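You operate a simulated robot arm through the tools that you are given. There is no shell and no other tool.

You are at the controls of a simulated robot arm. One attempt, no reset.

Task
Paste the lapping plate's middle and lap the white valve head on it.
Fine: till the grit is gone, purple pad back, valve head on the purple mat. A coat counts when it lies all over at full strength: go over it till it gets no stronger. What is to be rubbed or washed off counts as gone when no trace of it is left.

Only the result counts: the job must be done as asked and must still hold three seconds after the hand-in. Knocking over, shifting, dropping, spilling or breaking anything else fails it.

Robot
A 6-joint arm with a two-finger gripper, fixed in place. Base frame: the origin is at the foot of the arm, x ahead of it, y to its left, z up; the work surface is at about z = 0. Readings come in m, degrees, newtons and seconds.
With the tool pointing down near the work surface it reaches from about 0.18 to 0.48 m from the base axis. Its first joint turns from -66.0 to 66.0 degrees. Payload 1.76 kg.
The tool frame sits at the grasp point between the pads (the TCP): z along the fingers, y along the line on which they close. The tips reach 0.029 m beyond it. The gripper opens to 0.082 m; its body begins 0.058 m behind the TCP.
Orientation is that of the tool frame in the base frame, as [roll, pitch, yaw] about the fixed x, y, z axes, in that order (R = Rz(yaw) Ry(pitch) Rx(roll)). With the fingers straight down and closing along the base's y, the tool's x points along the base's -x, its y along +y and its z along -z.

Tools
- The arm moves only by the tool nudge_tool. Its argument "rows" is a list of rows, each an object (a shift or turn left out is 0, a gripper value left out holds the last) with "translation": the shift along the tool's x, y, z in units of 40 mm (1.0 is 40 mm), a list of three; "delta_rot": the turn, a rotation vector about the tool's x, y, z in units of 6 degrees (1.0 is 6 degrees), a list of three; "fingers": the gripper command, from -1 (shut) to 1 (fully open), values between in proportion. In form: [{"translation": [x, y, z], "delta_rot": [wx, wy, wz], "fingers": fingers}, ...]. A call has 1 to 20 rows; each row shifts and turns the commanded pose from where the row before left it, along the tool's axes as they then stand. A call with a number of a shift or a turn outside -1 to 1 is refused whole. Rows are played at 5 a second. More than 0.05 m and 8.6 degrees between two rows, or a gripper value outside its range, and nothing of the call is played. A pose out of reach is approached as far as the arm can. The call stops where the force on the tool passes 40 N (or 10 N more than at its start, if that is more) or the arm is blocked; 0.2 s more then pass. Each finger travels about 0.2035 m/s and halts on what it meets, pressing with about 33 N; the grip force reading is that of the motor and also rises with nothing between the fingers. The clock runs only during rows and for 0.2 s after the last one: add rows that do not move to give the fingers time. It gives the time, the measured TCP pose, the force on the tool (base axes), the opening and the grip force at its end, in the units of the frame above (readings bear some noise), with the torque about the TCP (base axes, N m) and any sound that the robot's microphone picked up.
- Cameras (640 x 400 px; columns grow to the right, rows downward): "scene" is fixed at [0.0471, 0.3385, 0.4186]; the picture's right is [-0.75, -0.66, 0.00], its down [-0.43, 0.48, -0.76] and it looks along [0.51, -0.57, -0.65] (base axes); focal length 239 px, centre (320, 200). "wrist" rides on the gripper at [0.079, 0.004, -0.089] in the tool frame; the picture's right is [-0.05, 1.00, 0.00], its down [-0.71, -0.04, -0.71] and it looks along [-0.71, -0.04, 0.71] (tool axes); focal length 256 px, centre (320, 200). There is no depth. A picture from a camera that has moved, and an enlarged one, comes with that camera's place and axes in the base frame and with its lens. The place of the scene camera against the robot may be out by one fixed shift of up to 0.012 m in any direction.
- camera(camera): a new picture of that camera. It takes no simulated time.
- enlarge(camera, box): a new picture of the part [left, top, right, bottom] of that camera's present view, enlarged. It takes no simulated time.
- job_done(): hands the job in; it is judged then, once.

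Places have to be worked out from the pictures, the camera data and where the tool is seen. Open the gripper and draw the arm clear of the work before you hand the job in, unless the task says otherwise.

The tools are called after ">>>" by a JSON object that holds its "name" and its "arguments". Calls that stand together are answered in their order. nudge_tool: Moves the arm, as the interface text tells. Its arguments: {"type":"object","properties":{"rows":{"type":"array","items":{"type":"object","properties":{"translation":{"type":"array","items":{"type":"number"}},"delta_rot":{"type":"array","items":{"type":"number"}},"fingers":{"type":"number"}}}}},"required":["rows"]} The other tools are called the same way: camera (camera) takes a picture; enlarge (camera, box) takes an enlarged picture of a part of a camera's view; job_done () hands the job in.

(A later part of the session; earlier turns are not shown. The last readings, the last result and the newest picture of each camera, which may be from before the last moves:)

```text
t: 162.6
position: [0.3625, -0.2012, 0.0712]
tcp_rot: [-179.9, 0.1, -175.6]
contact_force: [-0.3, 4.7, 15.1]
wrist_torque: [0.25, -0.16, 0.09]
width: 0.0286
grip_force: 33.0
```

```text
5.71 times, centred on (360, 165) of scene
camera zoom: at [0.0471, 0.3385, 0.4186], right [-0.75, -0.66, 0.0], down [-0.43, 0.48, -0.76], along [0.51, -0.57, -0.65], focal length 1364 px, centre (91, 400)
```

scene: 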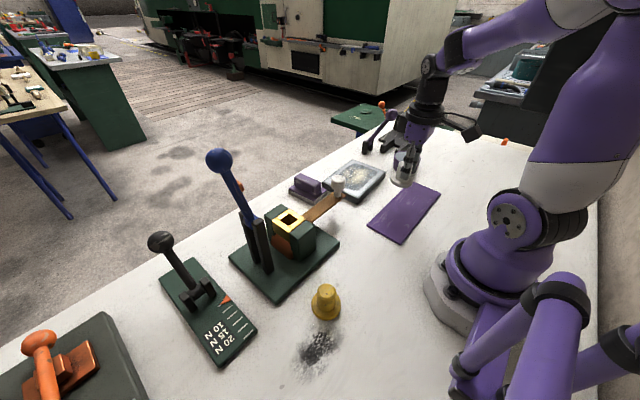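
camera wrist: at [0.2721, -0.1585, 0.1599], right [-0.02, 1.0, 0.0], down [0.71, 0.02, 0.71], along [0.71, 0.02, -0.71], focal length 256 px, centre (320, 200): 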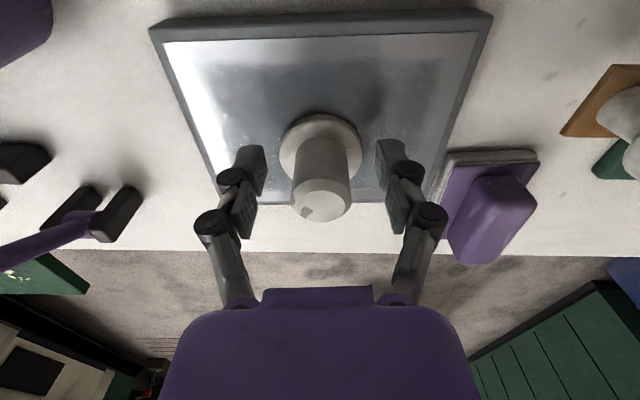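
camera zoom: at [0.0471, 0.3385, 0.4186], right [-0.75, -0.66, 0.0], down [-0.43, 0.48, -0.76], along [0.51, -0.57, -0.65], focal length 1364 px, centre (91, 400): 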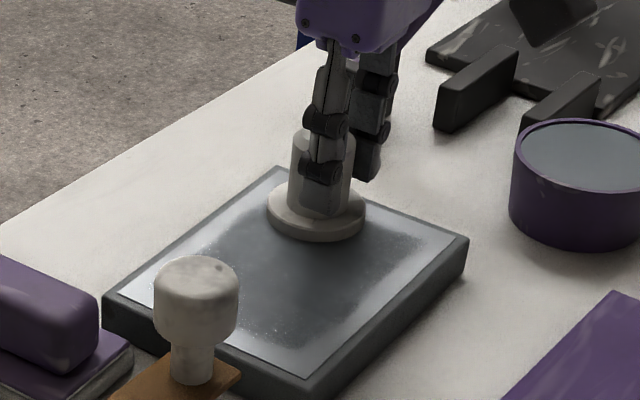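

The stem creeps toward +x while rubbing. I'll set it, open, re-centre with a few millimetres of lead the other way and regrip.

>>> {"name": "nudge_tool", "arguments": {"rows": [{"translation": [0, 0, -0.01]}, {"fingers": 0.1}, {}, {"translation": [-0.2, 0.02, 0]}, {"fingers": -1}, {}, {}, {}]}}

>>> {"name": "enlarge", "arguments": {"camera": "wrist", "box": [220, 80, 420, 230]}}

```text
t: 164.4
position: [0.3685, -0.1995, 0.0709]
tcp_rot: [-179.9, 0.1, -175.5]
contact_force: [-0.6, 0.7, 14.0]
wrist_torque: [-0.1, -0.03, 0.0]
width: 0.0311
grip_force: 32.7
```

```text
2.67 times, centred on (320, 155) of wrist
camera zoom: at [0.2896, -0.2013, 0.159], right [-0.02, 1.0, 0.0], down [0.7, 0.02, 0.71], along [0.71, 0.02, -0.7], focal length 683 px, centre (320, 320)
```

zoom: 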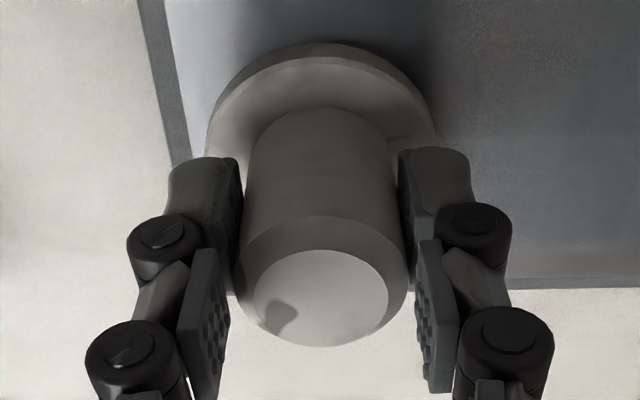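

Good grip. Lapping with a slow drift outward, which counters the creep.

>>> {"name": "nudge_tool", "arguments": {"rows": [{"translation": [-0.05, 0.28, 0]}, {"translation": [-0.05, 0.28, 0]}, {"translation": [-0.05, 0.28, 0]}, {"translation": [-0.05, 0.28, 0]}, {"translation": [-0.05, 0.28, 0]}, {"translation": [-0.05, 0.28, 0]}, {"translation": [-0.05, 0.28, 0]}, {"translation": [-0.05, 0.26, 0]}, {}]}}

```text
t: 166.4
position: [0.3786, -0.1088, 0.0716]
tcp_rot: [-180.0, 0.3, -175.7]
contact_force: [-0.1, -3.7, 12.1]
wrist_torque: [-0.11, 0.04, 0.02]
width: 0.0312
grip_force: 33.2
```

Contact held at 12 N. Stroke back with a further small drift outward.

>>> {"name": "nudge_tool", "arguments": {"rows": [{"translation": [-0.02, -0.28, 0.003]}, {"translation": [-0.02, -0.28, 0]}, {"translation": [-0.02, -0.28, 0]}, {"translation": [-0.02, -0.28, 0]}, {"translation": [-0.02, -0.28, 0]}, {"translation": [-0.02, -0.28, 0]}, {"translation": [-0.02, -0.28, 0]}, {"translation": [-0.02, -0.26, 0]}, {}]}}

```text
t: 168.4
position: [0.3907, -0.1965, 0.071]
tcp_rot: [-179.9, 0.1, -175.6]
contact_force: [0.2, 3.2, 8.5]
wrist_torque: [0.11, -0.08, 0.07]
width: 0.0311
grip_force: 32.5
```

>>> {"name": "nudge_tool", "arguments": {"rows": [{"translation": [0, 0.28, 0.006]}, {"translation": [0, 0.28, 0]}, {"translation": [0, 0.28, 0]}, {"translation": [0, 0.28, 0]}, {"translation": [0, 0.28, 0]}, {"translation": [0, 0.28, 0]}, {"translation": [0, 0.28, 0]}, {"translation": [0, 0.26, 0]}, {}]}}

>>> {"name": "enlarge", "arguments": {"camera": "wrist", "box": [150, 0, 490, 230]}}

```text
t: 170.4
position: [0.3853, -0.1087, 0.0705]
tcp_rot: [-179.9, 0.0, -175.6]
contact_force: [1.8, -3.0, 5.3]
wrist_torque: [-0.06, -0.15, -0.1]
width: 0.0312
grip_force: 33.5
```

```text
1.74 times, centred on (320, 115) of wrist
camera zoom: at [0.3048, -0.1104, 0.1586], right [-0.02, 1.0, 0.0], down [0.71, 0.02, 0.71], along [0.71, 0.02, -0.71], focal length 445 px, centre (320, 348)
```

zoom: 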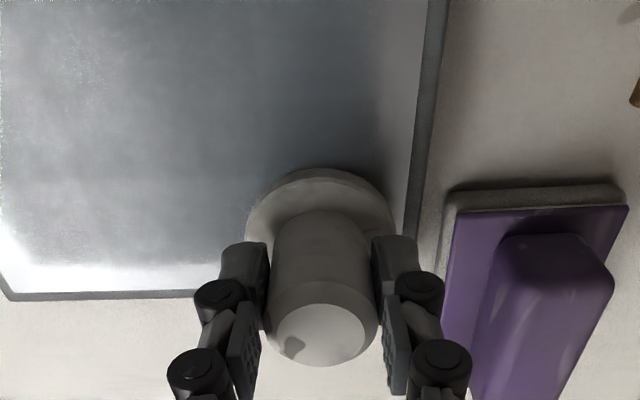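

Now lift slightly, move to the near side, and lap there, again drifting outward.

>>> {"name": "nudge_tool", "arguments": {"rows": [{"translation": [0, 0, -0.12]}, {"translation": [0.7, 0, 0]}, {"translation": [0.68, 0, 0]}, {"translation": [0, 0, 0.06]}, {"translation": [0, 0, 0.05]}, {"translation": [0, 0, 0.01]}, {}]}}

```text
t: 172.0
position: [0.3294, -0.1125, 0.071]
tcp_rot: [-179.9, 0.1, -175.7]
contact_force: [-0.1, 0.0, -1.2]
wrist_torque: [0.02, 0.0, -0.02]
width: 0.0313
grip_force: 32.5
```

>>> {"name": "nudge_tool", "arguments": {"rows": [{"translation": [0, 0, 0.0125]}, {"translation": [0, 0, 0.0125]}, {}]}}

```text
t: 172.8
position: [0.3309, -0.112, 0.07]
tcp_rot: [-179.9, 0.1, -175.7]
contact_force: [-8.2, 0.7, 20.9]
wrist_torque: [0.07, 0.27, 0.04]
width: 0.0311
grip_force: 33.3
```

>>> {"name": "nudge_tool", "arguments": {"rows": [{"translation": [0, -0.28, -0.005]}, {"translation": [0, -0.28, 0]}, {"translation": [0, -0.28, 0]}, {"translation": [0, -0.28, 0]}, {"translation": [0, -0.28, 0]}, {"translation": [0, -0.28, 0]}, {"translation": [0, -0.28, 0]}, {"translation": [0, -0.26, 0]}, {}]}}

```text
t: 174.8
position: [0.3349, -0.2009, 0.0702]
tcp_rot: [-179.8, 0.1, -175.6]
contact_force: [0.2, 0.2, -1.1]
wrist_torque: [0.02, 0.01, -0.01]
width: 0.0309
grip_force: 32.9
```

>>> {"name": "nudge_tool", "arguments": {"rows": [{"translation": [0, 0, 0.0125]}, {"translation": [0, 0, 0.0125]}, {}]}}

```text
t: 175.6
position: [0.3364, -0.202, 0.07]
tcp_rot: [-179.8, 0.3, -175.6]
contact_force: [-7.2, 5.2, 25.4]
wrist_torque: [0.22, 0.18, 0.04]
width: 0.0309
grip_force: 33.0
```

>>> {"name": "nudge_tool", "arguments": {"rows": [{"translation": [-0.02, 0.28, 0]}, {"translation": [-0.02, 0.28, 0]}, {"translation": [-0.02, 0.28, 0]}, {"translation": [-0.02, 0.28, 0]}, {"translation": [-0.02, 0.28, 0]}, {"translation": [-0.02, 0.28, 0]}, {"translation": [-0.02, 0.28, 0]}, {"translation": [-0.02, 0.26, 0]}, {}]}}

```text
t: 177.6
position: [0.3366, -0.1123, 0.0694]
tcp_rot: [-179.9, 0.1, -175.7]
contact_force: [-0.3, -5.7, 14.2]
wrist_torque: [-0.11, -0.25, -0.1]
width: 0.0311
grip_force: 33.4
```

>>> {"name": "nudge_tool", "arguments": {"rows": [{"translation": [-0.04, -0.28, 0]}, {"translation": [-0.04, -0.28, 0]}, {"translation": [-0.04, -0.28, 0]}, {"translation": [-0.04, -0.28, 0]}, {"translation": [-0.04, -0.28, 0]}, {"translation": [-0.04, -0.28, 0]}, {"translation": [-0.04, -0.28, 0]}, {"translation": [-0.04, -0.26, 0]}, {}]}}

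>>> {"name": "enlarge", "arguments": {"camera": "scene", "box": [320, 155, 390, 200]}}

>>> {"name": "enlarge", "arguments": {"camera": "wrist", "box": [220, 0, 560, 230]}}

```text
t: 179.6
position: [0.3565, -0.2006, 0.0701]
tcp_rot: [-179.9, 0.1, -175.6]
contact_force: [-2.2, 10.4, 25.9]
wrist_torque: [0.35, -0.17, 0.09]
width: 0.0313
grip_force: 32.7
```

```text
8.89 times, centred on (355, 178) of scene
camera zoom: at [0.0471, 0.3385, 0.4186], right [-0.75, -0.66, 0.0], down [-0.43, 0.48, -0.76], along [0.51, -0.57, -0.65], focal length 2122 px, centre (9, 400)
```

zoom: 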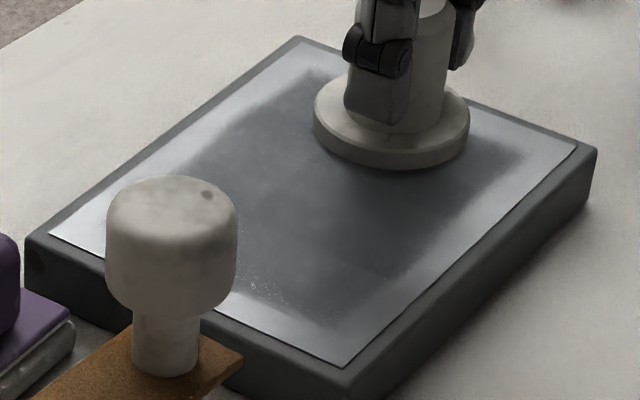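

```text
1.74 times, centred on (390, 115) of wrist
camera zoom: at [0.2758, -0.2025, 0.1575], right [-0.02, 1.0, 0.0], down [0.71, 0.02, 0.71], along [0.71, 0.02, -0.71], focal length 445 px, centre (198, 348)
```

zoom: 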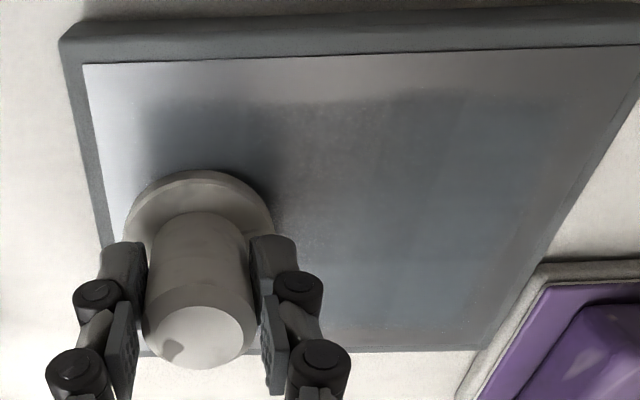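

No yellow left anywhere visible. Lifting off and inspecting the whole plate again.

>>> {"name": "nudge_tool", "arguments": {"rows": [{"translation": [0, 0, -0.3]}, {"translation": [0, 0, -0.6]}, {"translation": [0, 0, -0.8]}, {"translation": [0.8, 0.2, 0]}, {"translation": [0.8, 0.2, 0]}, {"translation": [0.8, 0.2, 0]}, {"translation": [0.8, 0.2, 0]}, {}]}}

>>> {"name": "enlarge", "arguments": {"camera": "scene", "box": [320, 155, 390, 200]}}

>>> {"name": "enlarge", "arguments": {"camera": "scene", "box": [340, 160, 385, 185]}}

>>> {"name": "camera", "arguments": {"camera": "wrist"}}

```text
t: 181.4
position: [0.2254, -0.1771, 0.1368]
tcp_rot: [-179.8, 0.1, -175.6]
contact_force: [-0.3, 0.7, -2.2]
wrist_torque: [-0.03, 0.02, -0.01]
width: 0.0309
grip_force: 33.6
```

```text
8.89 times, centred on (355, 178) of scene
camera zoom: at [0.0471, 0.3385, 0.4187], right [-0.75, -0.66, 0.0], down [-0.43, 0.48, -0.76], along [0.51, -0.57, -0.65], focal length 2122 px, centre (9, 400)
```

zoom: 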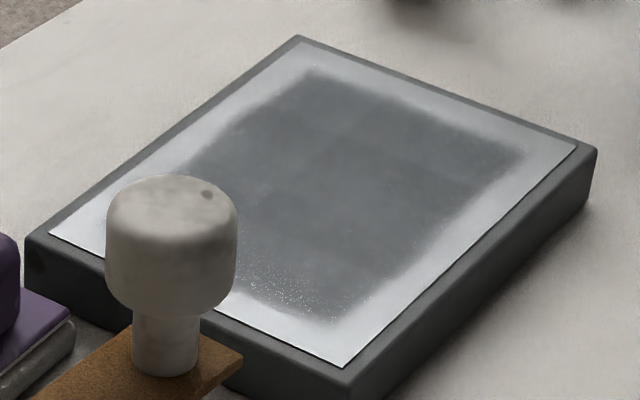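

```text
14.22 times, centred on (362, 172) of scene
camera zoom: at [0.0471, 0.3385, 0.4187], right [-0.75, -0.66, 0.0], down [-0.43, 0.48, -0.76], along [0.51, -0.57, -0.65], focal length 3396 px, centre (-284, 591)
```

zoom: 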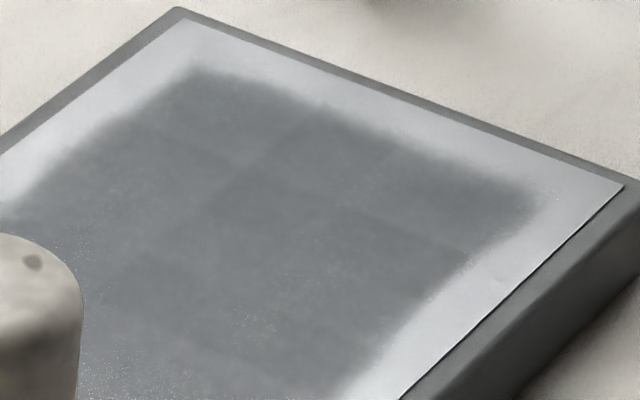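

```text
taken
camera wrist: at [0.1449, -0.1803, 0.2243], right [-0.02, 1.0, 0.0], down [0.71, 0.02, 0.71], along [0.71, 0.02, -0.71], focal length 256 px, centre (320, 200)
```

wrist: 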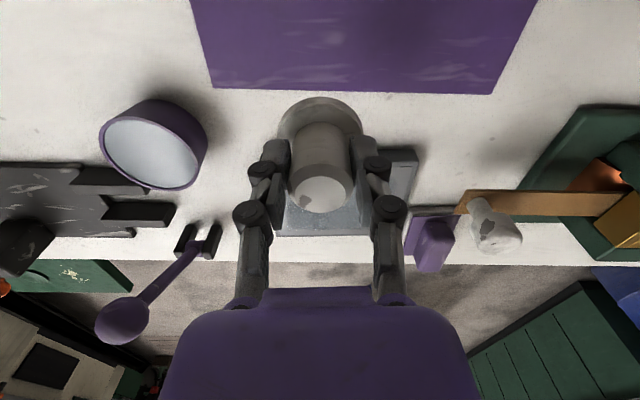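

The plate shows only an even grey coat, with no yellow and the same static pattern after extra lapping, so the grit is gone. Next I'll set the valve head on the purple mat around [0.19, -0.15].

>>> {"name": "nudge_tool", "arguments": {"rows": [{"translation": [0.42, 0.37, 0]}, {"translation": [0.41, 0.37, 0]}, {"translation": [0, 0, 0.6]}, {"translation": [0, 0, 0.6]}, {"translation": [0, 0, 0.5]}, {"translation": [0, 0, 0.2]}, {}]}}

>>> {"name": "enlarge", "arguments": {"camera": "scene", "box": [350, 150, 450, 250]}}

>>> {"name": "camera", "arguments": {"camera": "wrist"}}

```text
t: 183.0
position: [0.191, -0.1492, 0.0593]
tcp_rot: [-179.9, 0.1, -175.6]
contact_force: [0.5, 0.3, -1.1]
wrist_torque: [-0.03, 0.02, -0.01]
width: 0.0309
grip_force: 32.7
```

```text
4.00 times, centred on (400, 200) of scene
camera zoom: at [0.0471, 0.3384, 0.4186], right [-0.75, -0.66, 0.0], down [-0.43, 0.48, -0.76], along [0.51, -0.57, -0.65], focal length 955 px, centre (0, 200)
```

zoom: 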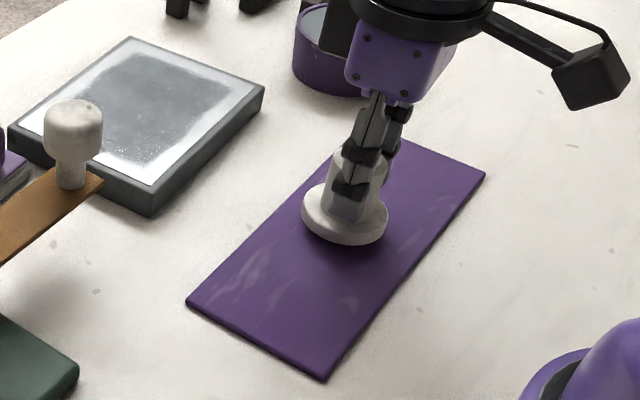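

```text
taken
camera wrist: at [0.1107, -0.1522, 0.1483], right [-0.02, 1.0, 0.0], down [0.71, 0.02, 0.71], along [0.71, 0.02, -0.71], focal length 256 px, centre (320, 200)
```

wrist: 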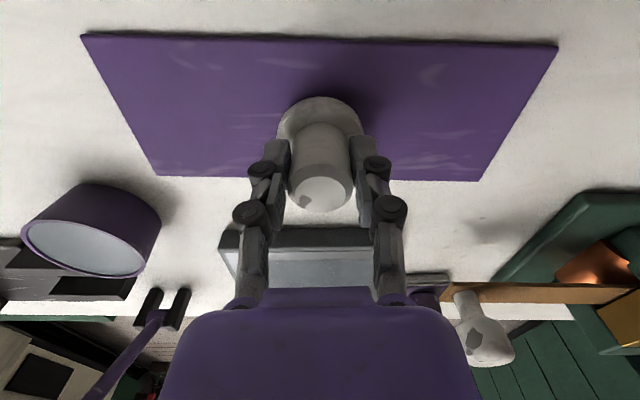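

Valve head is over the mat. Lowering in small steps to contact.

>>> {"name": "nudge_tool", "arguments": {"rows": [{"translation": [0.05, 0, 0.05]}, {"translation": [0, 0, 0.05]}, {"translation": [0, 0, 0.05]}, {}]}}

```text
t: 184.0
position: [0.1895, -0.1516, 0.0554]
tcp_rot: [-179.9, 0.2, -175.6]
contact_force: [-0.3, 0.2, -1.7]
wrist_torque: [-0.01, 0.01, -0.02]
width: 0.031
grip_force: 32.7
```

>>> {"name": "nudge_tool", "arguments": {"rows": [{"translation": [0, 0, 0.025]}, {"translation": [0, 0, 0.025]}, {"translation": [0, 0, 0.025]}, {}]}}

```text
t: 185.0
position: [0.1884, -0.1518, 0.0517]
tcp_rot: [-179.9, 0.1, -175.7]
contact_force: [-3.4, 4.8, 23.6]
wrist_torque: [0.17, 0.05, 0.0]
width: 0.0309
grip_force: 33.3
```

Touching the mat. I'll ease off, open and lift away.

>>> {"name": "nudge_tool", "arguments": {"rows": [{"translation": [0, 0, -0.025]}, {"fingers": 0.5}, {}, {"translation": [0, 0, -0.1]}, {"translation": [0, 0, -0.5]}, {"translation": [0, 0, -0.6]}, {"translation": [0, 0, -0.6]}, {}]}}

>>> {"name": "camera", "arguments": {"camera": "wrist"}}

>>> {"name": "enlarge", "arguments": {"camera": "scene", "box": [330, 130, 450, 250]}}

```text
t: 186.8
position: [0.1877, -0.153, 0.1242]
tcp_rot: [-179.9, 0.1, -175.6]
contact_force: [1.2, -0.4, 0.2]
wrist_torque: [-0.05, 0.01, 0.02]
width: 0.0615
grip_force: 0.1
```

```text
taken
camera wrist: at [0.1087, -0.1542, 0.2135], right [-0.02, 1.0, 0.0], down [0.71, 0.02, 0.71], along [0.71, 0.02, -0.71], focal length 256 px, centre (320, 200)
```

wrist: 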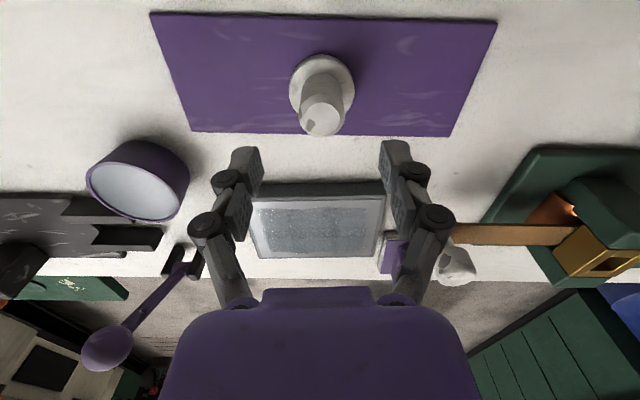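

```text
3.33 times, centred on (390, 190) of scene
camera zoom: at [0.0471, 0.3385, 0.4186], right [-0.75, -0.66, 0.0], down [-0.43, 0.48, -0.76], along [0.51, -0.57, -0.65], focal length 796 px, centre (87, 233)
```

zoom: 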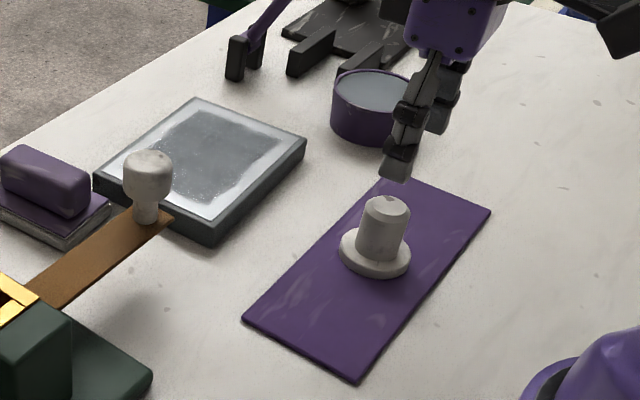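

>>> {"name": "enlarge", "arguments": {"camera": "wrist", "box": [240, 175, 400, 275]}}

>>> {"name": "enlarge", "arguments": {"camera": "wrist", "box": [70, 120, 230, 280]}}

```text
4.00 times, centred on (320, 225) of wrist
camera zoom: at [0.1087, -0.1542, 0.2135], right [-0.02, 1.0, 0.0], down [0.71, 0.02, 0.71], along [0.71, 0.02, -0.71], focal length 1024 px, centre (320, 100)
```

zoom: 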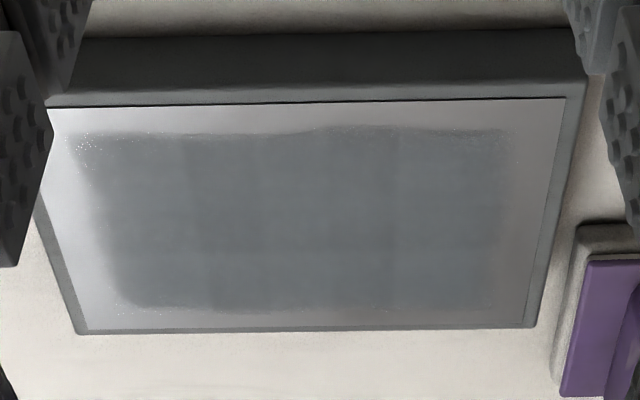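

```text
2.50 times, centred on (150, 200) of wrist
camera zoom: at [0.1087, -0.1542, 0.2135], right [-0.02, 1.0, 0.0], down [0.71, 0.02, 0.71], along [0.71, 0.02, -0.71], focal length 640 px, centre (745, 200)
```

zoom: 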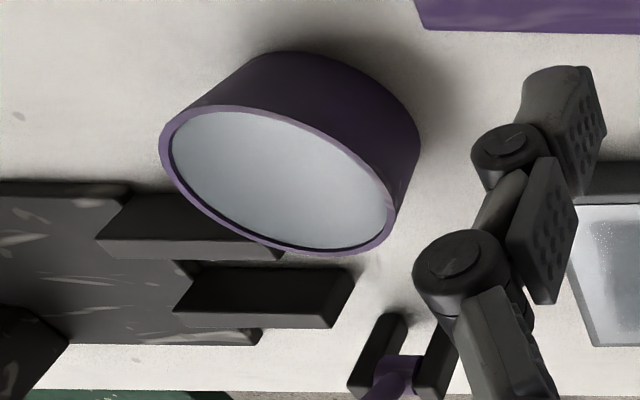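

The valve head stands on the mat and the coat looks uniform. Now I'll restore the tub: it needs about [+0.012, +0.038] m. I'll turn the gripper so the two open fingers form a cradle facing that direction, checking the pose as I go.

>>> {"name": "nudge_tool", "arguments": {"rows": [{"translation": [0, 0, -0.75], "fingers": 0.22}, {"translation": [-0.325, -0.82, 0]}, {"translation": [-0.325, -0.82, 0]}, {"translation": [-0.325, -0.82, 0]}, {"translation": [-0.325, -0.82, 0]}, {"delta_rot": [0, 0, -0.95]}, {"delta_rot": [0, 0, -0.95]}, {"delta_rot": [0, 0, -0.95]}, {"delta_rot": [0, 0, -0.95]}, {"delta_rot": [0, 0, -0.95]}, {"delta_rot": [0, 0, -0.95]}, {"delta_rot": [0, 0, -0.95]}, {"delta_rot": [0, 0, -0.95]}, {"delta_rot": [0, 0, -0.95]}, {"delta_rot": [0, 0, -0.95]}, {"delta_rot": [0, 0, -0.95]}, {"delta_rot": [0, 0, -0.95]}, {}]}}

>>> {"name": "camera", "arguments": {"camera": "wrist"}}

>>> {"name": "camera", "arguments": {"camera": "scene"}}

```text
t: 190.6
position: [0.2506, -0.2774, 0.1556]
tcp_rot: [-179.9, -0.1, -107.2]
contact_force: [0.3, -0.2, 0.4]
wrist_torque: [0.01, 0.02, 0.0]
width: 0.0499
grip_force: 0.0
```

```text
taken
camera wrist: at [0.2223, -0.3528, 0.2434], right [-0.94, 0.35, 0.0], down [0.24, 0.66, 0.71], along [0.25, 0.66, -0.71], focal length 256 px, centre (320, 200)
```

wrist: 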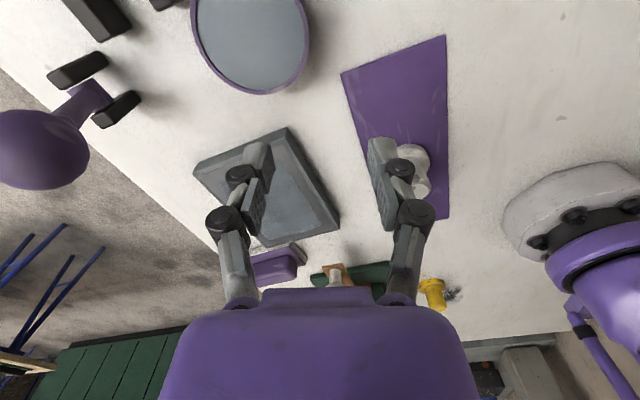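

```text
taken
```

scene: 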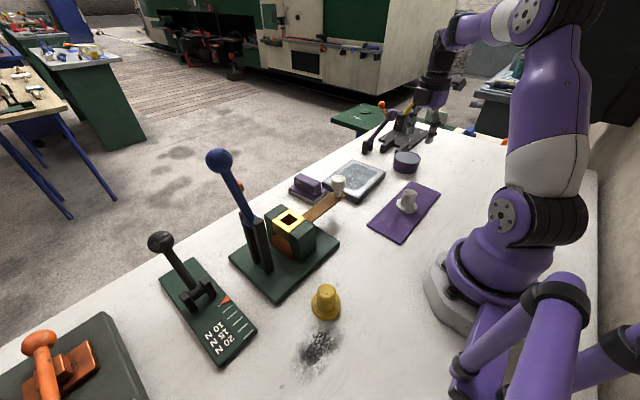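

The tool turned fine (yaw -107). The tub's centre now reads about [0.279, -0.326]. I'll go beyond it on the -y side, staying high, then look before lowering.

>>> {"name": "nudge_tool", "arguments": {"rows": [{"translation": [0.587, -0.26, 0]}, {"translation": [0.587, -0.26, 0]}, {"translation": [0.587, -0.26, 0]}, {"translation": [0.587, -0.26, 0]}, {"translation": [0, 0, 0.5]}, {"translation": [0, 0, 0.5]}, {}]}}

>>> {"name": "camera", "arguments": {"camera": "wrist"}}

>>> {"name": "enlarge", "arguments": {"camera": "scene", "box": [350, 80, 470, 200]}}

```text
t: 192.2
position: [0.2613, -0.3801, 0.1132]
tcp_rot: [-179.9, 0.0, -107.1]
contact_force: [0.5, 1.3, 0.4]
wrist_torque: [-0.01, -0.01, 0.0]
width: 0.05
grip_force: 0.0
```

```text
taken
camera wrist: at [0.2338, -0.4549, 0.2024], right [-0.94, 0.35, 0.0], down [0.24, 0.66, 0.71], along [0.25, 0.66, -0.71], focal length 256 px, centre (320, 200)
```

wrist: 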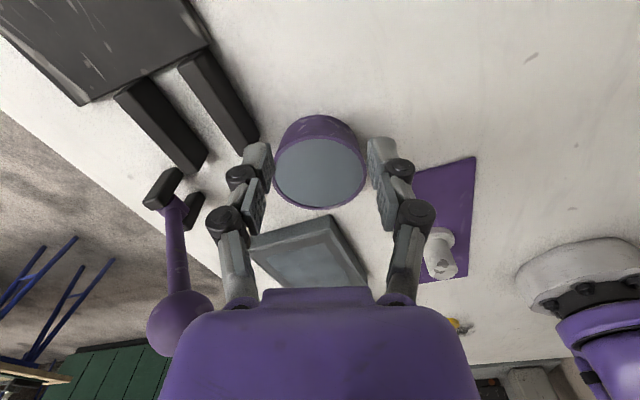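

```text
3.33 times, centred on (410, 140) of scene
camera zoom: at [0.0471, 0.3384, 0.4186], right [-0.75, -0.66, 0.0], down [-0.43, 0.48, -0.76], along [0.51, -0.57, -0.65], focal length 796 px, centre (20, 400)
```

zoom: 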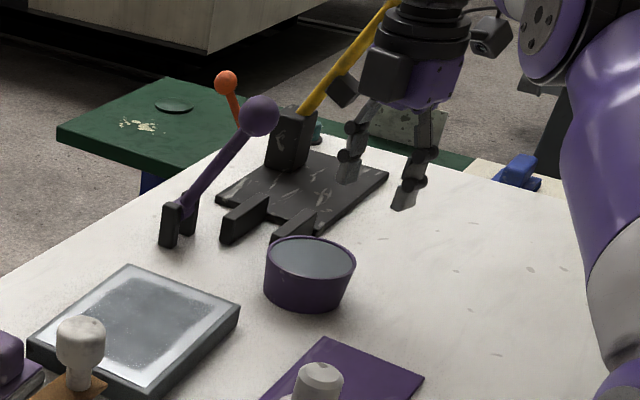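

The view is well centred: tub between the fingers' lines, prong just left. I'll narrow the gap a bit for clearance to the prong and lower to TCP z≈0.055.

>>> {"name": "nudge_tool", "arguments": {"rows": [{"fingers": -0.12}, {}, {"translation": [0, 0, 0.5]}, {"translation": [0, 0, 0.5]}, {"translation": [0, 0, 0.3]}, {}]}}

>>> {"name": "camera", "arguments": {"camera": "wrist"}}

>>> {"name": "enlarge", "arguments": {"camera": "scene", "box": [350, 100, 450, 190]}}

```text
t: 193.6
position: [0.2624, -0.3806, 0.062]
tcp_rot: [-179.9, -0.1, -107.2]
contact_force: [-0.3, 0.6, 0.3]
wrist_torque: [0.02, -0.03, 0.0]
width: 0.0361
grip_force: 0.1
```

```text
taken
camera wrist: at [0.2339, -0.4552, 0.1502], right [-0.94, 0.35, 0.0], down [0.24, 0.66, 0.71], along [0.25, 0.66, -0.71], focal length 256 px, centre (320, 200)
```

wrist: 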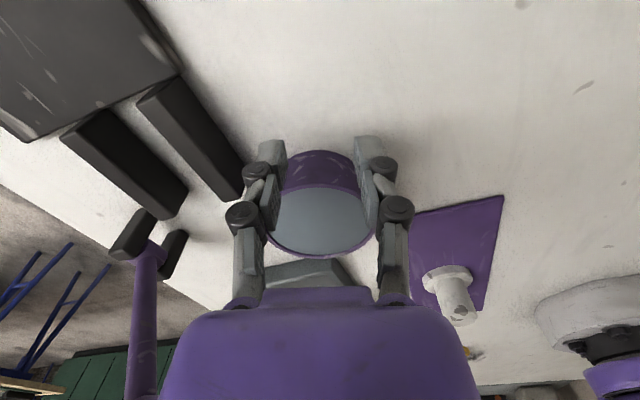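

```text
4.44 times, centred on (400, 145) of scene
camera zoom: at [0.0471, 0.3385, 0.4186], right [-0.75, -0.66, 0.0], down [-0.43, 0.48, -0.76], along [0.51, -0.57, -0.65], focal length 1061 px, centre (-36, 444)
```

zoom: 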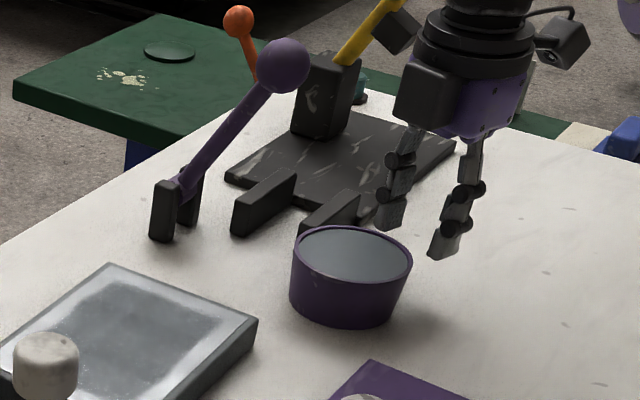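

Clear of the prong with the tub centred. I'll lower 6 mm more and ease forward until just before contact.

>>> {"name": "nudge_tool", "arguments": {"rows": [{"translation": [0, 0, 0.15]}, {"translation": [-0.1, 0, 0]}, {"translation": [-0.1, 0, 0]}, {}]}}

>>> {"name": "camera", "arguments": {"camera": "wrist"}}

>>> {"name": "enlarge", "arguments": {"camera": "scene", "box": [280, 140, 420, 228]}}

```text
t: 194.6
position: [0.2645, -0.374, 0.0565]
tcp_rot: [-179.9, -0.1, -107.2]
contact_force: [0.4, -0.7, 0.2]
wrist_torque: [0.0, 0.02, -0.02]
width: 0.0364
grip_force: 0.2
```

```text
taken
camera wrist: at [0.2366, -0.4479, 0.1454], right [-0.94, 0.35, 0.0], down [0.24, 0.66, 0.71], along [0.25, 0.66, -0.71], focal length 256 px, centre (320, 200)
```

wrist: 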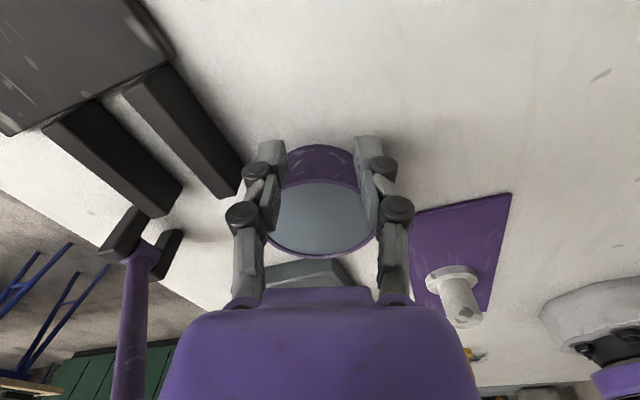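

```text
4.55 times, centred on (350, 184) of scene
camera zoom: at [0.0471, 0.3385, 0.4186], right [-0.75, -0.66, 0.0], down [-0.43, 0.48, -0.76], along [0.51, -0.57, -0.65], focal length 1085 px, centre (184, 273)
```

zoom: 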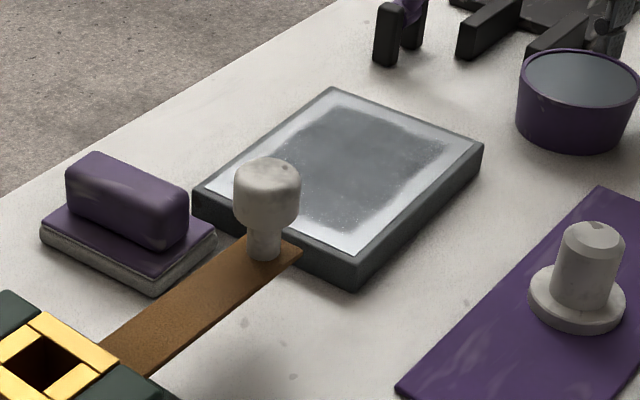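

>>> {"name": "nudge_tool", "arguments": {"rows": [{"translation": [-0.1, 0, 0]}, {"translation": [-0.1, 0, 0]}, {"translation": [-0.1, 0, 0]}, {}]}}

>>> {"name": "enlarge", "arguments": {"camera": "scene", "box": [280, 140, 420, 228]}}

>>> {"name": "camera", "arguments": {"camera": "wrist"}}

```text
t: 195.6
position: [0.2687, -0.3606, 0.0575]
tcp_rot: [-179.7, -0.1, -107.3]
contact_force: [0.3, -2.2, 0.5]
wrist_torque: [-0.02, -0.03, -0.04]
width: 0.0364
grip_force: 0.2
```

```text
4.55 times, centred on (350, 184) of scene
camera zoom: at [0.0471, 0.3385, 0.4186], right [-0.75, -0.66, 0.0], down [-0.43, 0.48, -0.76], along [0.51, -0.57, -0.65], focal length 1085 px, centre (184, 273)
```

zoom: 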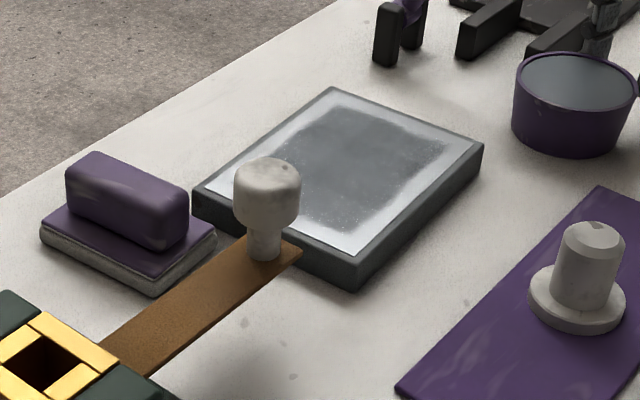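

```text
taken
camera wrist: at [0.2406, -0.4357, 0.1456], right [-0.94, 0.35, 0.0], down [0.24, 0.66, 0.71], along [0.25, 0.66, -0.71], focal length 256 px, centre (320, 200)
```

wrist: 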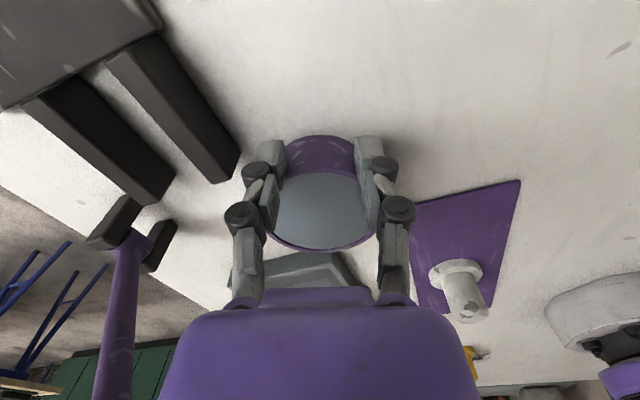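

Contact made; the tub is sliding with the cradle (about 2 N). Continuing about 28 mm in small steps.

>>> {"name": "nudge_tool", "arguments": {"rows": [{"translation": [-0.1, 0, 0]}, {"translation": [-0.1, 0, 0]}, {"translation": [-0.1, 0, 0]}, {"translation": [-0.1, 0, 0]}, {"translation": [-0.1, 0, 0]}, {"translation": [-0.1, 0, 0]}, {}]}}

>>> {"name": "enlarge", "arguments": {"camera": "scene", "box": [280, 140, 420, 228]}}

>>> {"name": "camera", "arguments": {"camera": "wrist"}}

```text
t: 197.2
position: [0.2753, -0.3379, 0.0565]
tcp_rot: [-179.8, 0.0, -107.2]
contact_force: [-0.2, 0.3, 0.7]
wrist_torque: [0.02, -0.01, 0.01]
width: 0.0364
grip_force: 0.2
```

```text
4.55 times, centred on (350, 184) of scene
camera zoom: at [0.0471, 0.3385, 0.4186], right [-0.75, -0.66, 0.0], down [-0.43, 0.48, -0.76], along [0.51, -0.57, -0.65], focal length 1085 px, centre (184, 273)
```

zoom: 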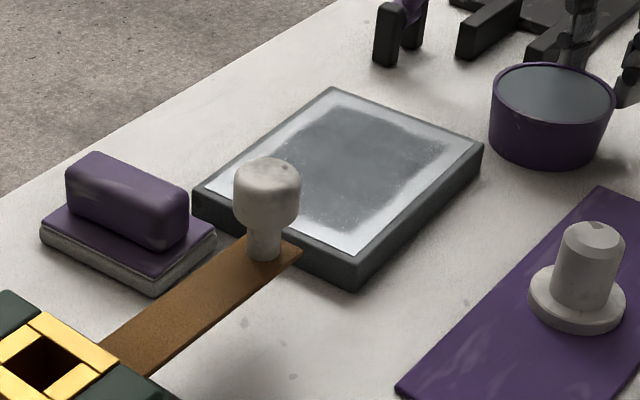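

```text
taken
camera wrist: at [0.247, -0.4126, 0.1452], right [-0.94, 0.35, 0.0], down [0.24, 0.66, 0.71], along [0.25, 0.66, -0.71], focal length 256 px, centre (320, 200)
```

wrist: 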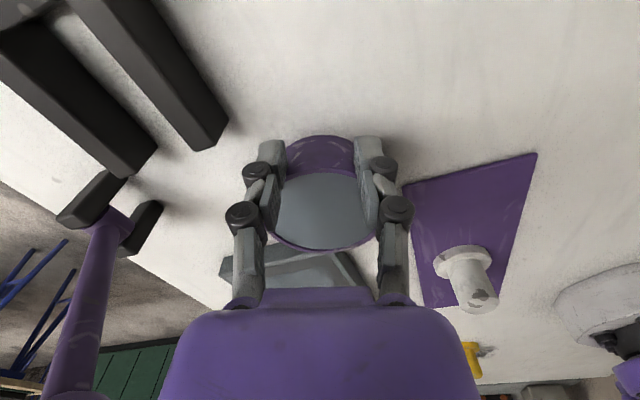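

The tub now needs about [+0.007, +0.008] more, a different direction. I'll back off, turn the cradle 26° and re-approach.

>>> {"name": "nudge_tool", "arguments": {"rows": [{"translation": [0.2, 0, 0]}, {"translation": [0.25, 0, 0]}, {"translation": [0.25, 0, 0]}, {"delta_rot": [0, 0, 0.854]}, {"delta_rot": [0, 0, 0.854]}, {"delta_rot": [0, 0, 0.854]}, {"delta_rot": [0, 0, 0.854]}, {"delta_rot": [0, 0, 0.854]}, {"translation": [0, 0.39, 0]}, {"translation": [-0.1, 0.38, 0]}, {}]}}

>>> {"name": "camera", "arguments": {"camera": "wrist"}}

>>> {"name": "enlarge", "arguments": {"camera": "scene", "box": [280, 140, 420, 228]}}

```text
t: 199.6
position: [0.2484, -0.3396, 0.0567]
tcp_rot: [-179.7, 0.0, -132.9]
contact_force: [-0.8, -0.4, -0.9]
wrist_torque: [-0.02, 0.0, 0.0]
width: 0.0361
grip_force: 0.1
```

```text
taken
camera wrist: at [0.1904, -0.3956, 0.1452], right [-0.7, 0.72, 0.0], down [0.51, 0.49, 0.71], along [0.51, 0.49, -0.71], focal length 256 px, centre (320, 200)
```

wrist: 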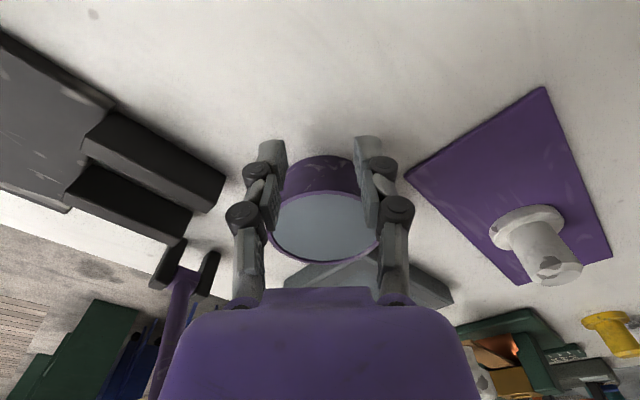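

```text
4.55 times, centred on (350, 184) of scene
camera zoom: at [0.0471, 0.3385, 0.4186], right [-0.75, -0.66, 0.0], down [-0.43, 0.48, -0.76], along [0.51, -0.57, -0.65], focal length 1085 px, centre (184, 273)
```

zoom: 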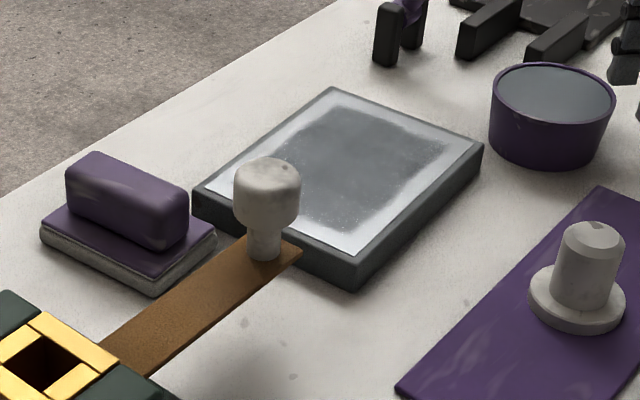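

Aligned. Approaching and pushing gently.

>>> {"name": "nudge_tool", "arguments": {"rows": [{"translation": [-0.1, 0, 0]}, {"translation": [-0.1, 0, 0]}, {"translation": [-0.1, 0, 0]}, {"translation": [-0.08, 0, 0]}, {"translation": [-0.08, 0, 0]}, {}]}}

>>> {"name": "enlarge", "arguments": {"camera": "scene", "box": [280, 140, 420, 228]}}

```text
t: 201.0
position: [0.259, -0.3276, 0.0566]
tcp_rot: [-179.9, 0.0, -132.7]
contact_force: [-1.8, -1.4, 0.4]
wrist_torque: [0.0, 0.05, 0.06]
width: 0.0364
grip_force: 0.1
```

```text
4.55 times, centred on (350, 184) of scene
camera zoom: at [0.0471, 0.3385, 0.4186], right [-0.75, -0.66, 0.0], down [-0.43, 0.48, -0.76], along [0.51, -0.57, -0.65], focal length 1085 px, centre (184, 273)
```

zoom: 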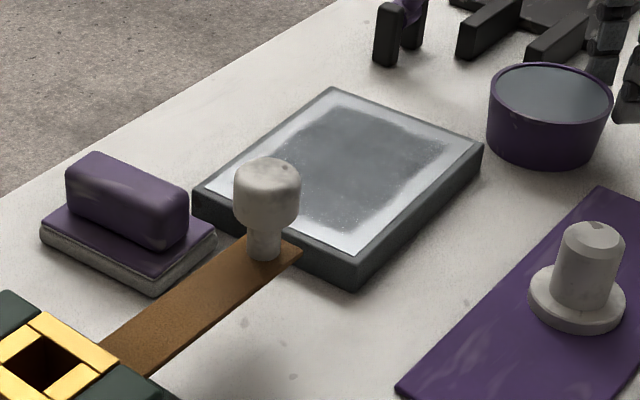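

>>> {"name": "nudge_tool", "arguments": {"rows": [{"translation": [-0.07, 0, 0]}, {"translation": [-0.07, 0, 0]}, {"translation": [-0.06, 0, 0]}, {}]}}

>>> {"name": "enlarge", "arguments": {"camera": "scene", "box": [280, 140, 420, 228]}}

>>> {"name": "enlarge", "arguments": {"camera": "scene", "box": [350, 100, 450, 200]}}

```text
t: 202.0
position: [0.2654, -0.3218, 0.0568]
tcp_rot: [180.0, 0.0, -132.7]
contact_force: [-1.0, -1.6, -0.2]
wrist_torque: [-0.03, 0.03, -0.03]
width: 0.0366
grip_force: 0.4
```

```text
4.55 times, centred on (350, 184) of scene
camera zoom: at [0.0471, 0.3385, 0.4186], right [-0.75, -0.66, 0.0], down [-0.43, 0.48, -0.76], along [0.51, -0.57, -0.65], focal length 1085 px, centre (184, 273)
```

zoom: 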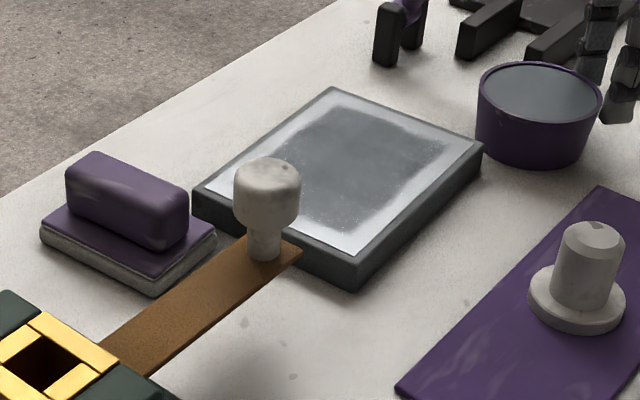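

```text
4.00 times, centred on (400, 150) of scene
camera zoom: at [0.0471, 0.3385, 0.4186], right [-0.75, -0.66, 0.0], down [-0.43, 0.48, -0.76], along [0.51, -0.57, -0.65], focal length 955 px, centre (0, 400)
```

zoom: 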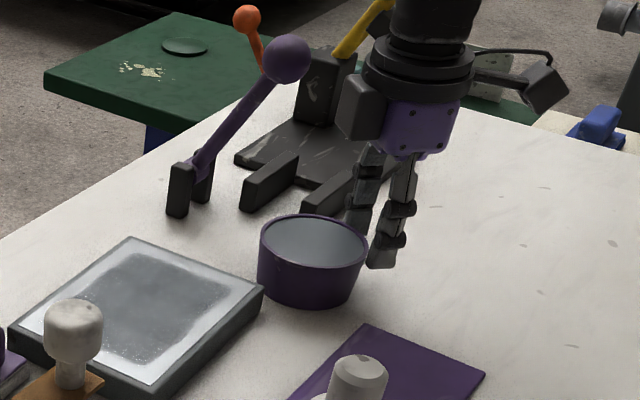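

>>> {"name": "enlarge", "arguments": {"camera": "scene", "box": [350, 80, 450, 200]}}

>>> {"name": "enlarge", "arguments": {"camera": "scene", "box": [310, 130, 410, 210]}}

```text
3.33 times, centred on (400, 140) of scene
camera zoom: at [0.0471, 0.3385, 0.4186], right [-0.75, -0.66, 0.0], down [-0.43, 0.48, -0.76], along [0.51, -0.57, -0.65], focal length 796 px, centre (53, 400)
```

zoom: 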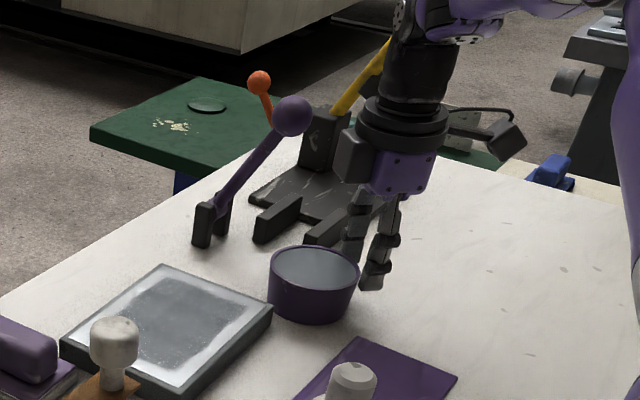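

```text
5.00 times, centred on (360, 170) of scene
camera zoom: at [0.0471, 0.3385, 0.4186], right [-0.75, -0.66, 0.0], down [-0.43, 0.48, -0.76], along [0.51, -0.57, -0.65], focal length 1194 px, centre (120, 350)
```

zoom: 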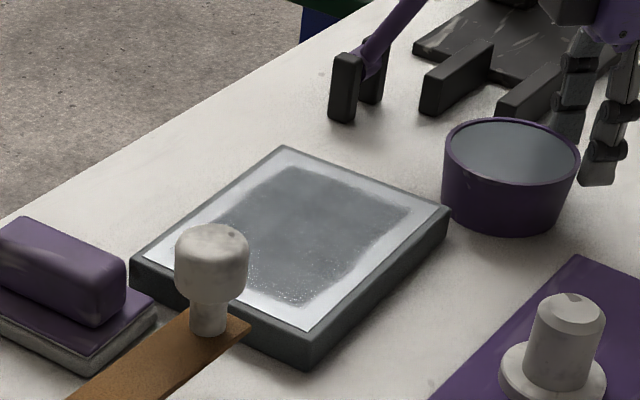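

Comparing with the earlier views, the tub is within about 2 mm of its original spot. One last 2 mm push.

>>> {"name": "nudge_tool", "arguments": {"rows": [{"translation": [-0.03, 0, 0]}, {"translation": [-0.03, 0, 0]}, {}]}}

>>> {"name": "enlarge", "arguments": {"camera": "scene", "box": [310, 130, 410, 210]}}

>>> {"name": "enlarge", "arguments": {"camera": "scene", "box": [280, 140, 420, 228]}}

```text
t: 202.8
position: [0.2675, -0.32, 0.0574]
tcp_rot: [-179.9, -0.1, -132.8]
contact_force: [-0.2, -1.4, -0.4]
wrist_torque: [-0.02, -0.03, 0.01]
width: 0.0362
grip_force: 0.4
```

```text
5.00 times, centred on (360, 170) of scene
camera zoom: at [0.0471, 0.3385, 0.4186], right [-0.75, -0.66, 0.0], down [-0.43, 0.48, -0.76], along [0.51, -0.57, -0.65], focal length 1194 px, centre (120, 350)
```

zoom: 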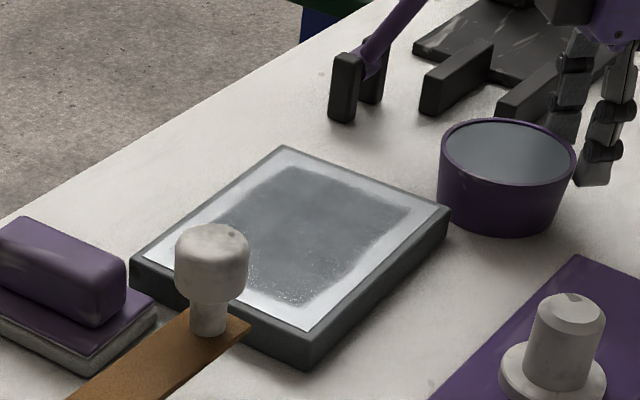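

```text
4.55 times, centred on (350, 184) of scene
camera zoom: at [0.0471, 0.3385, 0.4186], right [-0.75, -0.66, 0.0], down [-0.43, 0.48, -0.76], along [0.51, -0.57, -0.65], focal length 1085 px, centre (184, 273)
```

zoom: 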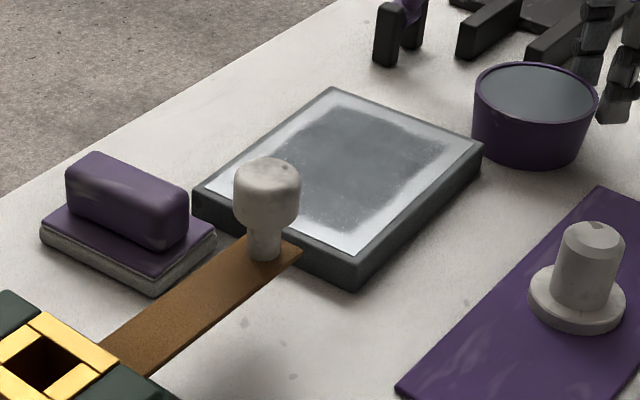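

The tub's outline now matches the original pixels. Backing the cradle off and lifting away.

>>> {"name": "nudge_tool", "arguments": {"rows": [{"translation": [0.15, 0, 0]}, {"translation": [0.3, 0, 0]}, {"translation": [0.2, 0, -0.2]}, {"translation": [0, 0, -0.6]}, {"translation": [0, 0, -0.8]}, {"translation": [0, 0, -0.8]}, {"translation": [0, 0, -0.8]}, {}]}}

>>> {"name": "camera", "arguments": {"camera": "scene"}}

>>> {"name": "enlarge", "arguments": {"camera": "scene", "box": [280, 140, 420, 228]}}

>>> {"name": "camera", "arguments": {"camera": "wrist"}}

```text
t: 204.6
position: [0.2455, -0.3394, 0.1852]
tcp_rot: [-179.9, 0.0, -132.9]
contact_force: [0.3, -0.2, 0.1]
wrist_torque: [0.02, 0.01, -0.01]
width: 0.036
grip_force: 0.0
```

```text
taken
```

scene: 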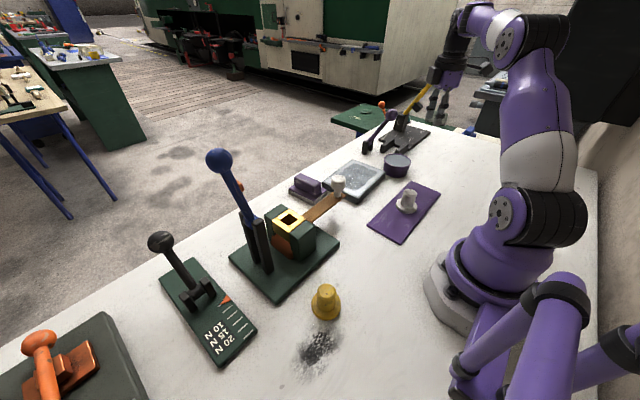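

```text
4.55 times, centred on (350, 184) of scene
camera zoom: at [0.0471, 0.3385, 0.4186], right [-0.75, -0.66, 0.0], down [-0.43, 0.48, -0.76], along [0.51, -0.57, -0.65], focal length 1085 px, centre (184, 273)
```

zoom: 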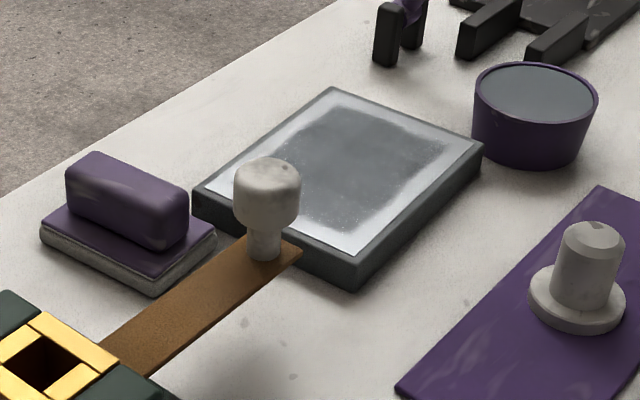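

```text
taken
camera wrist: at [0.1892, -0.3947, 0.2737], right [-0.7, 0.72, 0.0], down [0.51, 0.49, 0.71], along [0.51, 0.49, -0.71], focal length 256 px, centre (320, 200)
```

wrist: 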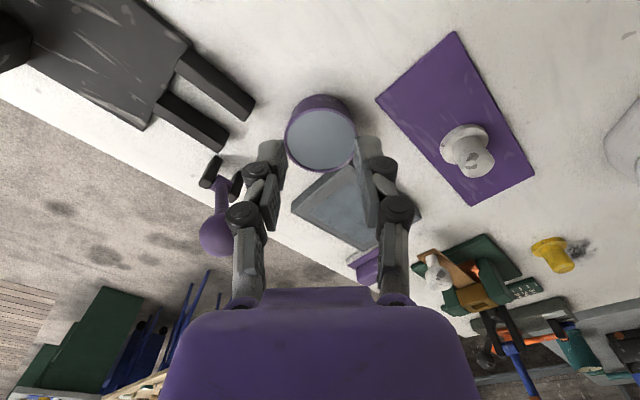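

Everything is in place. I'll return toward the start pose (gripper open, yaw back) and make a last inspection of plate and surroundings.

>>> {"name": "nudge_tool", "arguments": {"rows": [{"translation": [0, 0, -0.8]}, {"translation": [0, 0, -0.8]}, {"delta_rot": [0, 0, 0.98]}, {"delta_rot": [0, 0, 0.98]}, {"delta_rot": [0, 0, 0.98]}, {"delta_rot": [0, 0, 0.98]}, {"delta_rot": [0, 0, 0.98]}, {"delta_rot": [0, 0, 0.98]}, {"delta_rot": [0, 0, 0.98]}, {"delta_rot": [0, 0, 0.98]}, {"translation": [0, 0.8, 0]}, {"translation": [0, 0.8, 0]}, {"translation": [0, 0.8, 0]}, {"translation": [0, 0.8, 0], "fingers": 1}, {"translation": [0, 0.8, 0]}, {}]}}

>>> {"name": "camera", "arguments": {"camera": "wrist"}}

>>> {"name": "enlarge", "arguments": {"camera": "wrist", "box": [240, 40, 440, 190]}}

```text
t: 208.0
position: [0.2483, -0.1774, 0.2497]
tcp_rot: [-179.8, 0.0, -179.9]
contact_force: [-0.3, 0.6, 0.3]
wrist_torque: [-0.02, 0.04, 0.0]
width: 0.0821
grip_force: 0.1
```

```text
taken
camera wrist: at [0.1687, -0.1728, 0.3369], right [0.05, 1.0, 0.0], down [0.7, -0.04, 0.71], along [0.71, -0.04, -0.71], focal length 256 px, centre (320, 200)
```

wrist: 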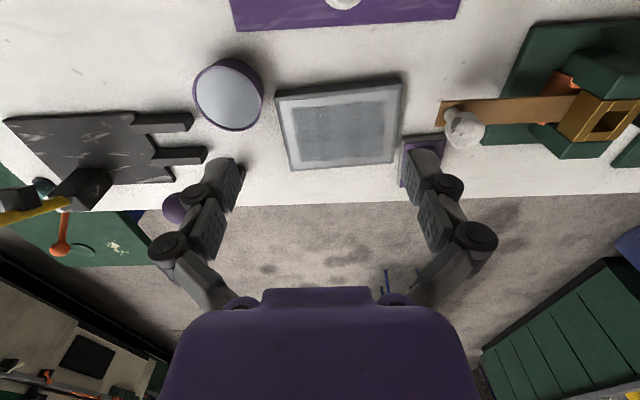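

```text
2.67 times, centred on (340, 115) of wrist
camera zoom: at [0.1687, -0.1728, 0.3369], right [0.05, 1.0, 0.0], down [0.7, -0.04, 0.71], along [0.71, -0.04, -0.71], focal length 683 px, centre (267, 427)
```

zoom: 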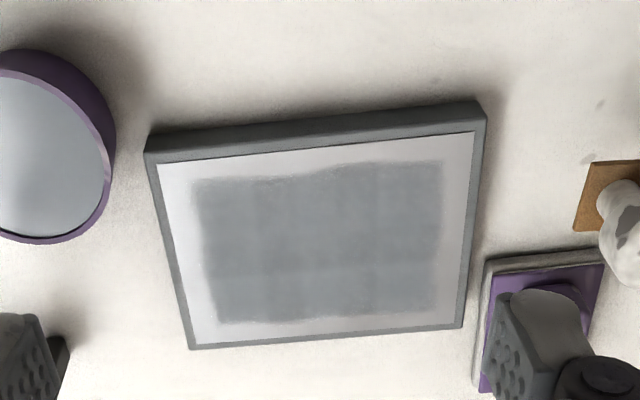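

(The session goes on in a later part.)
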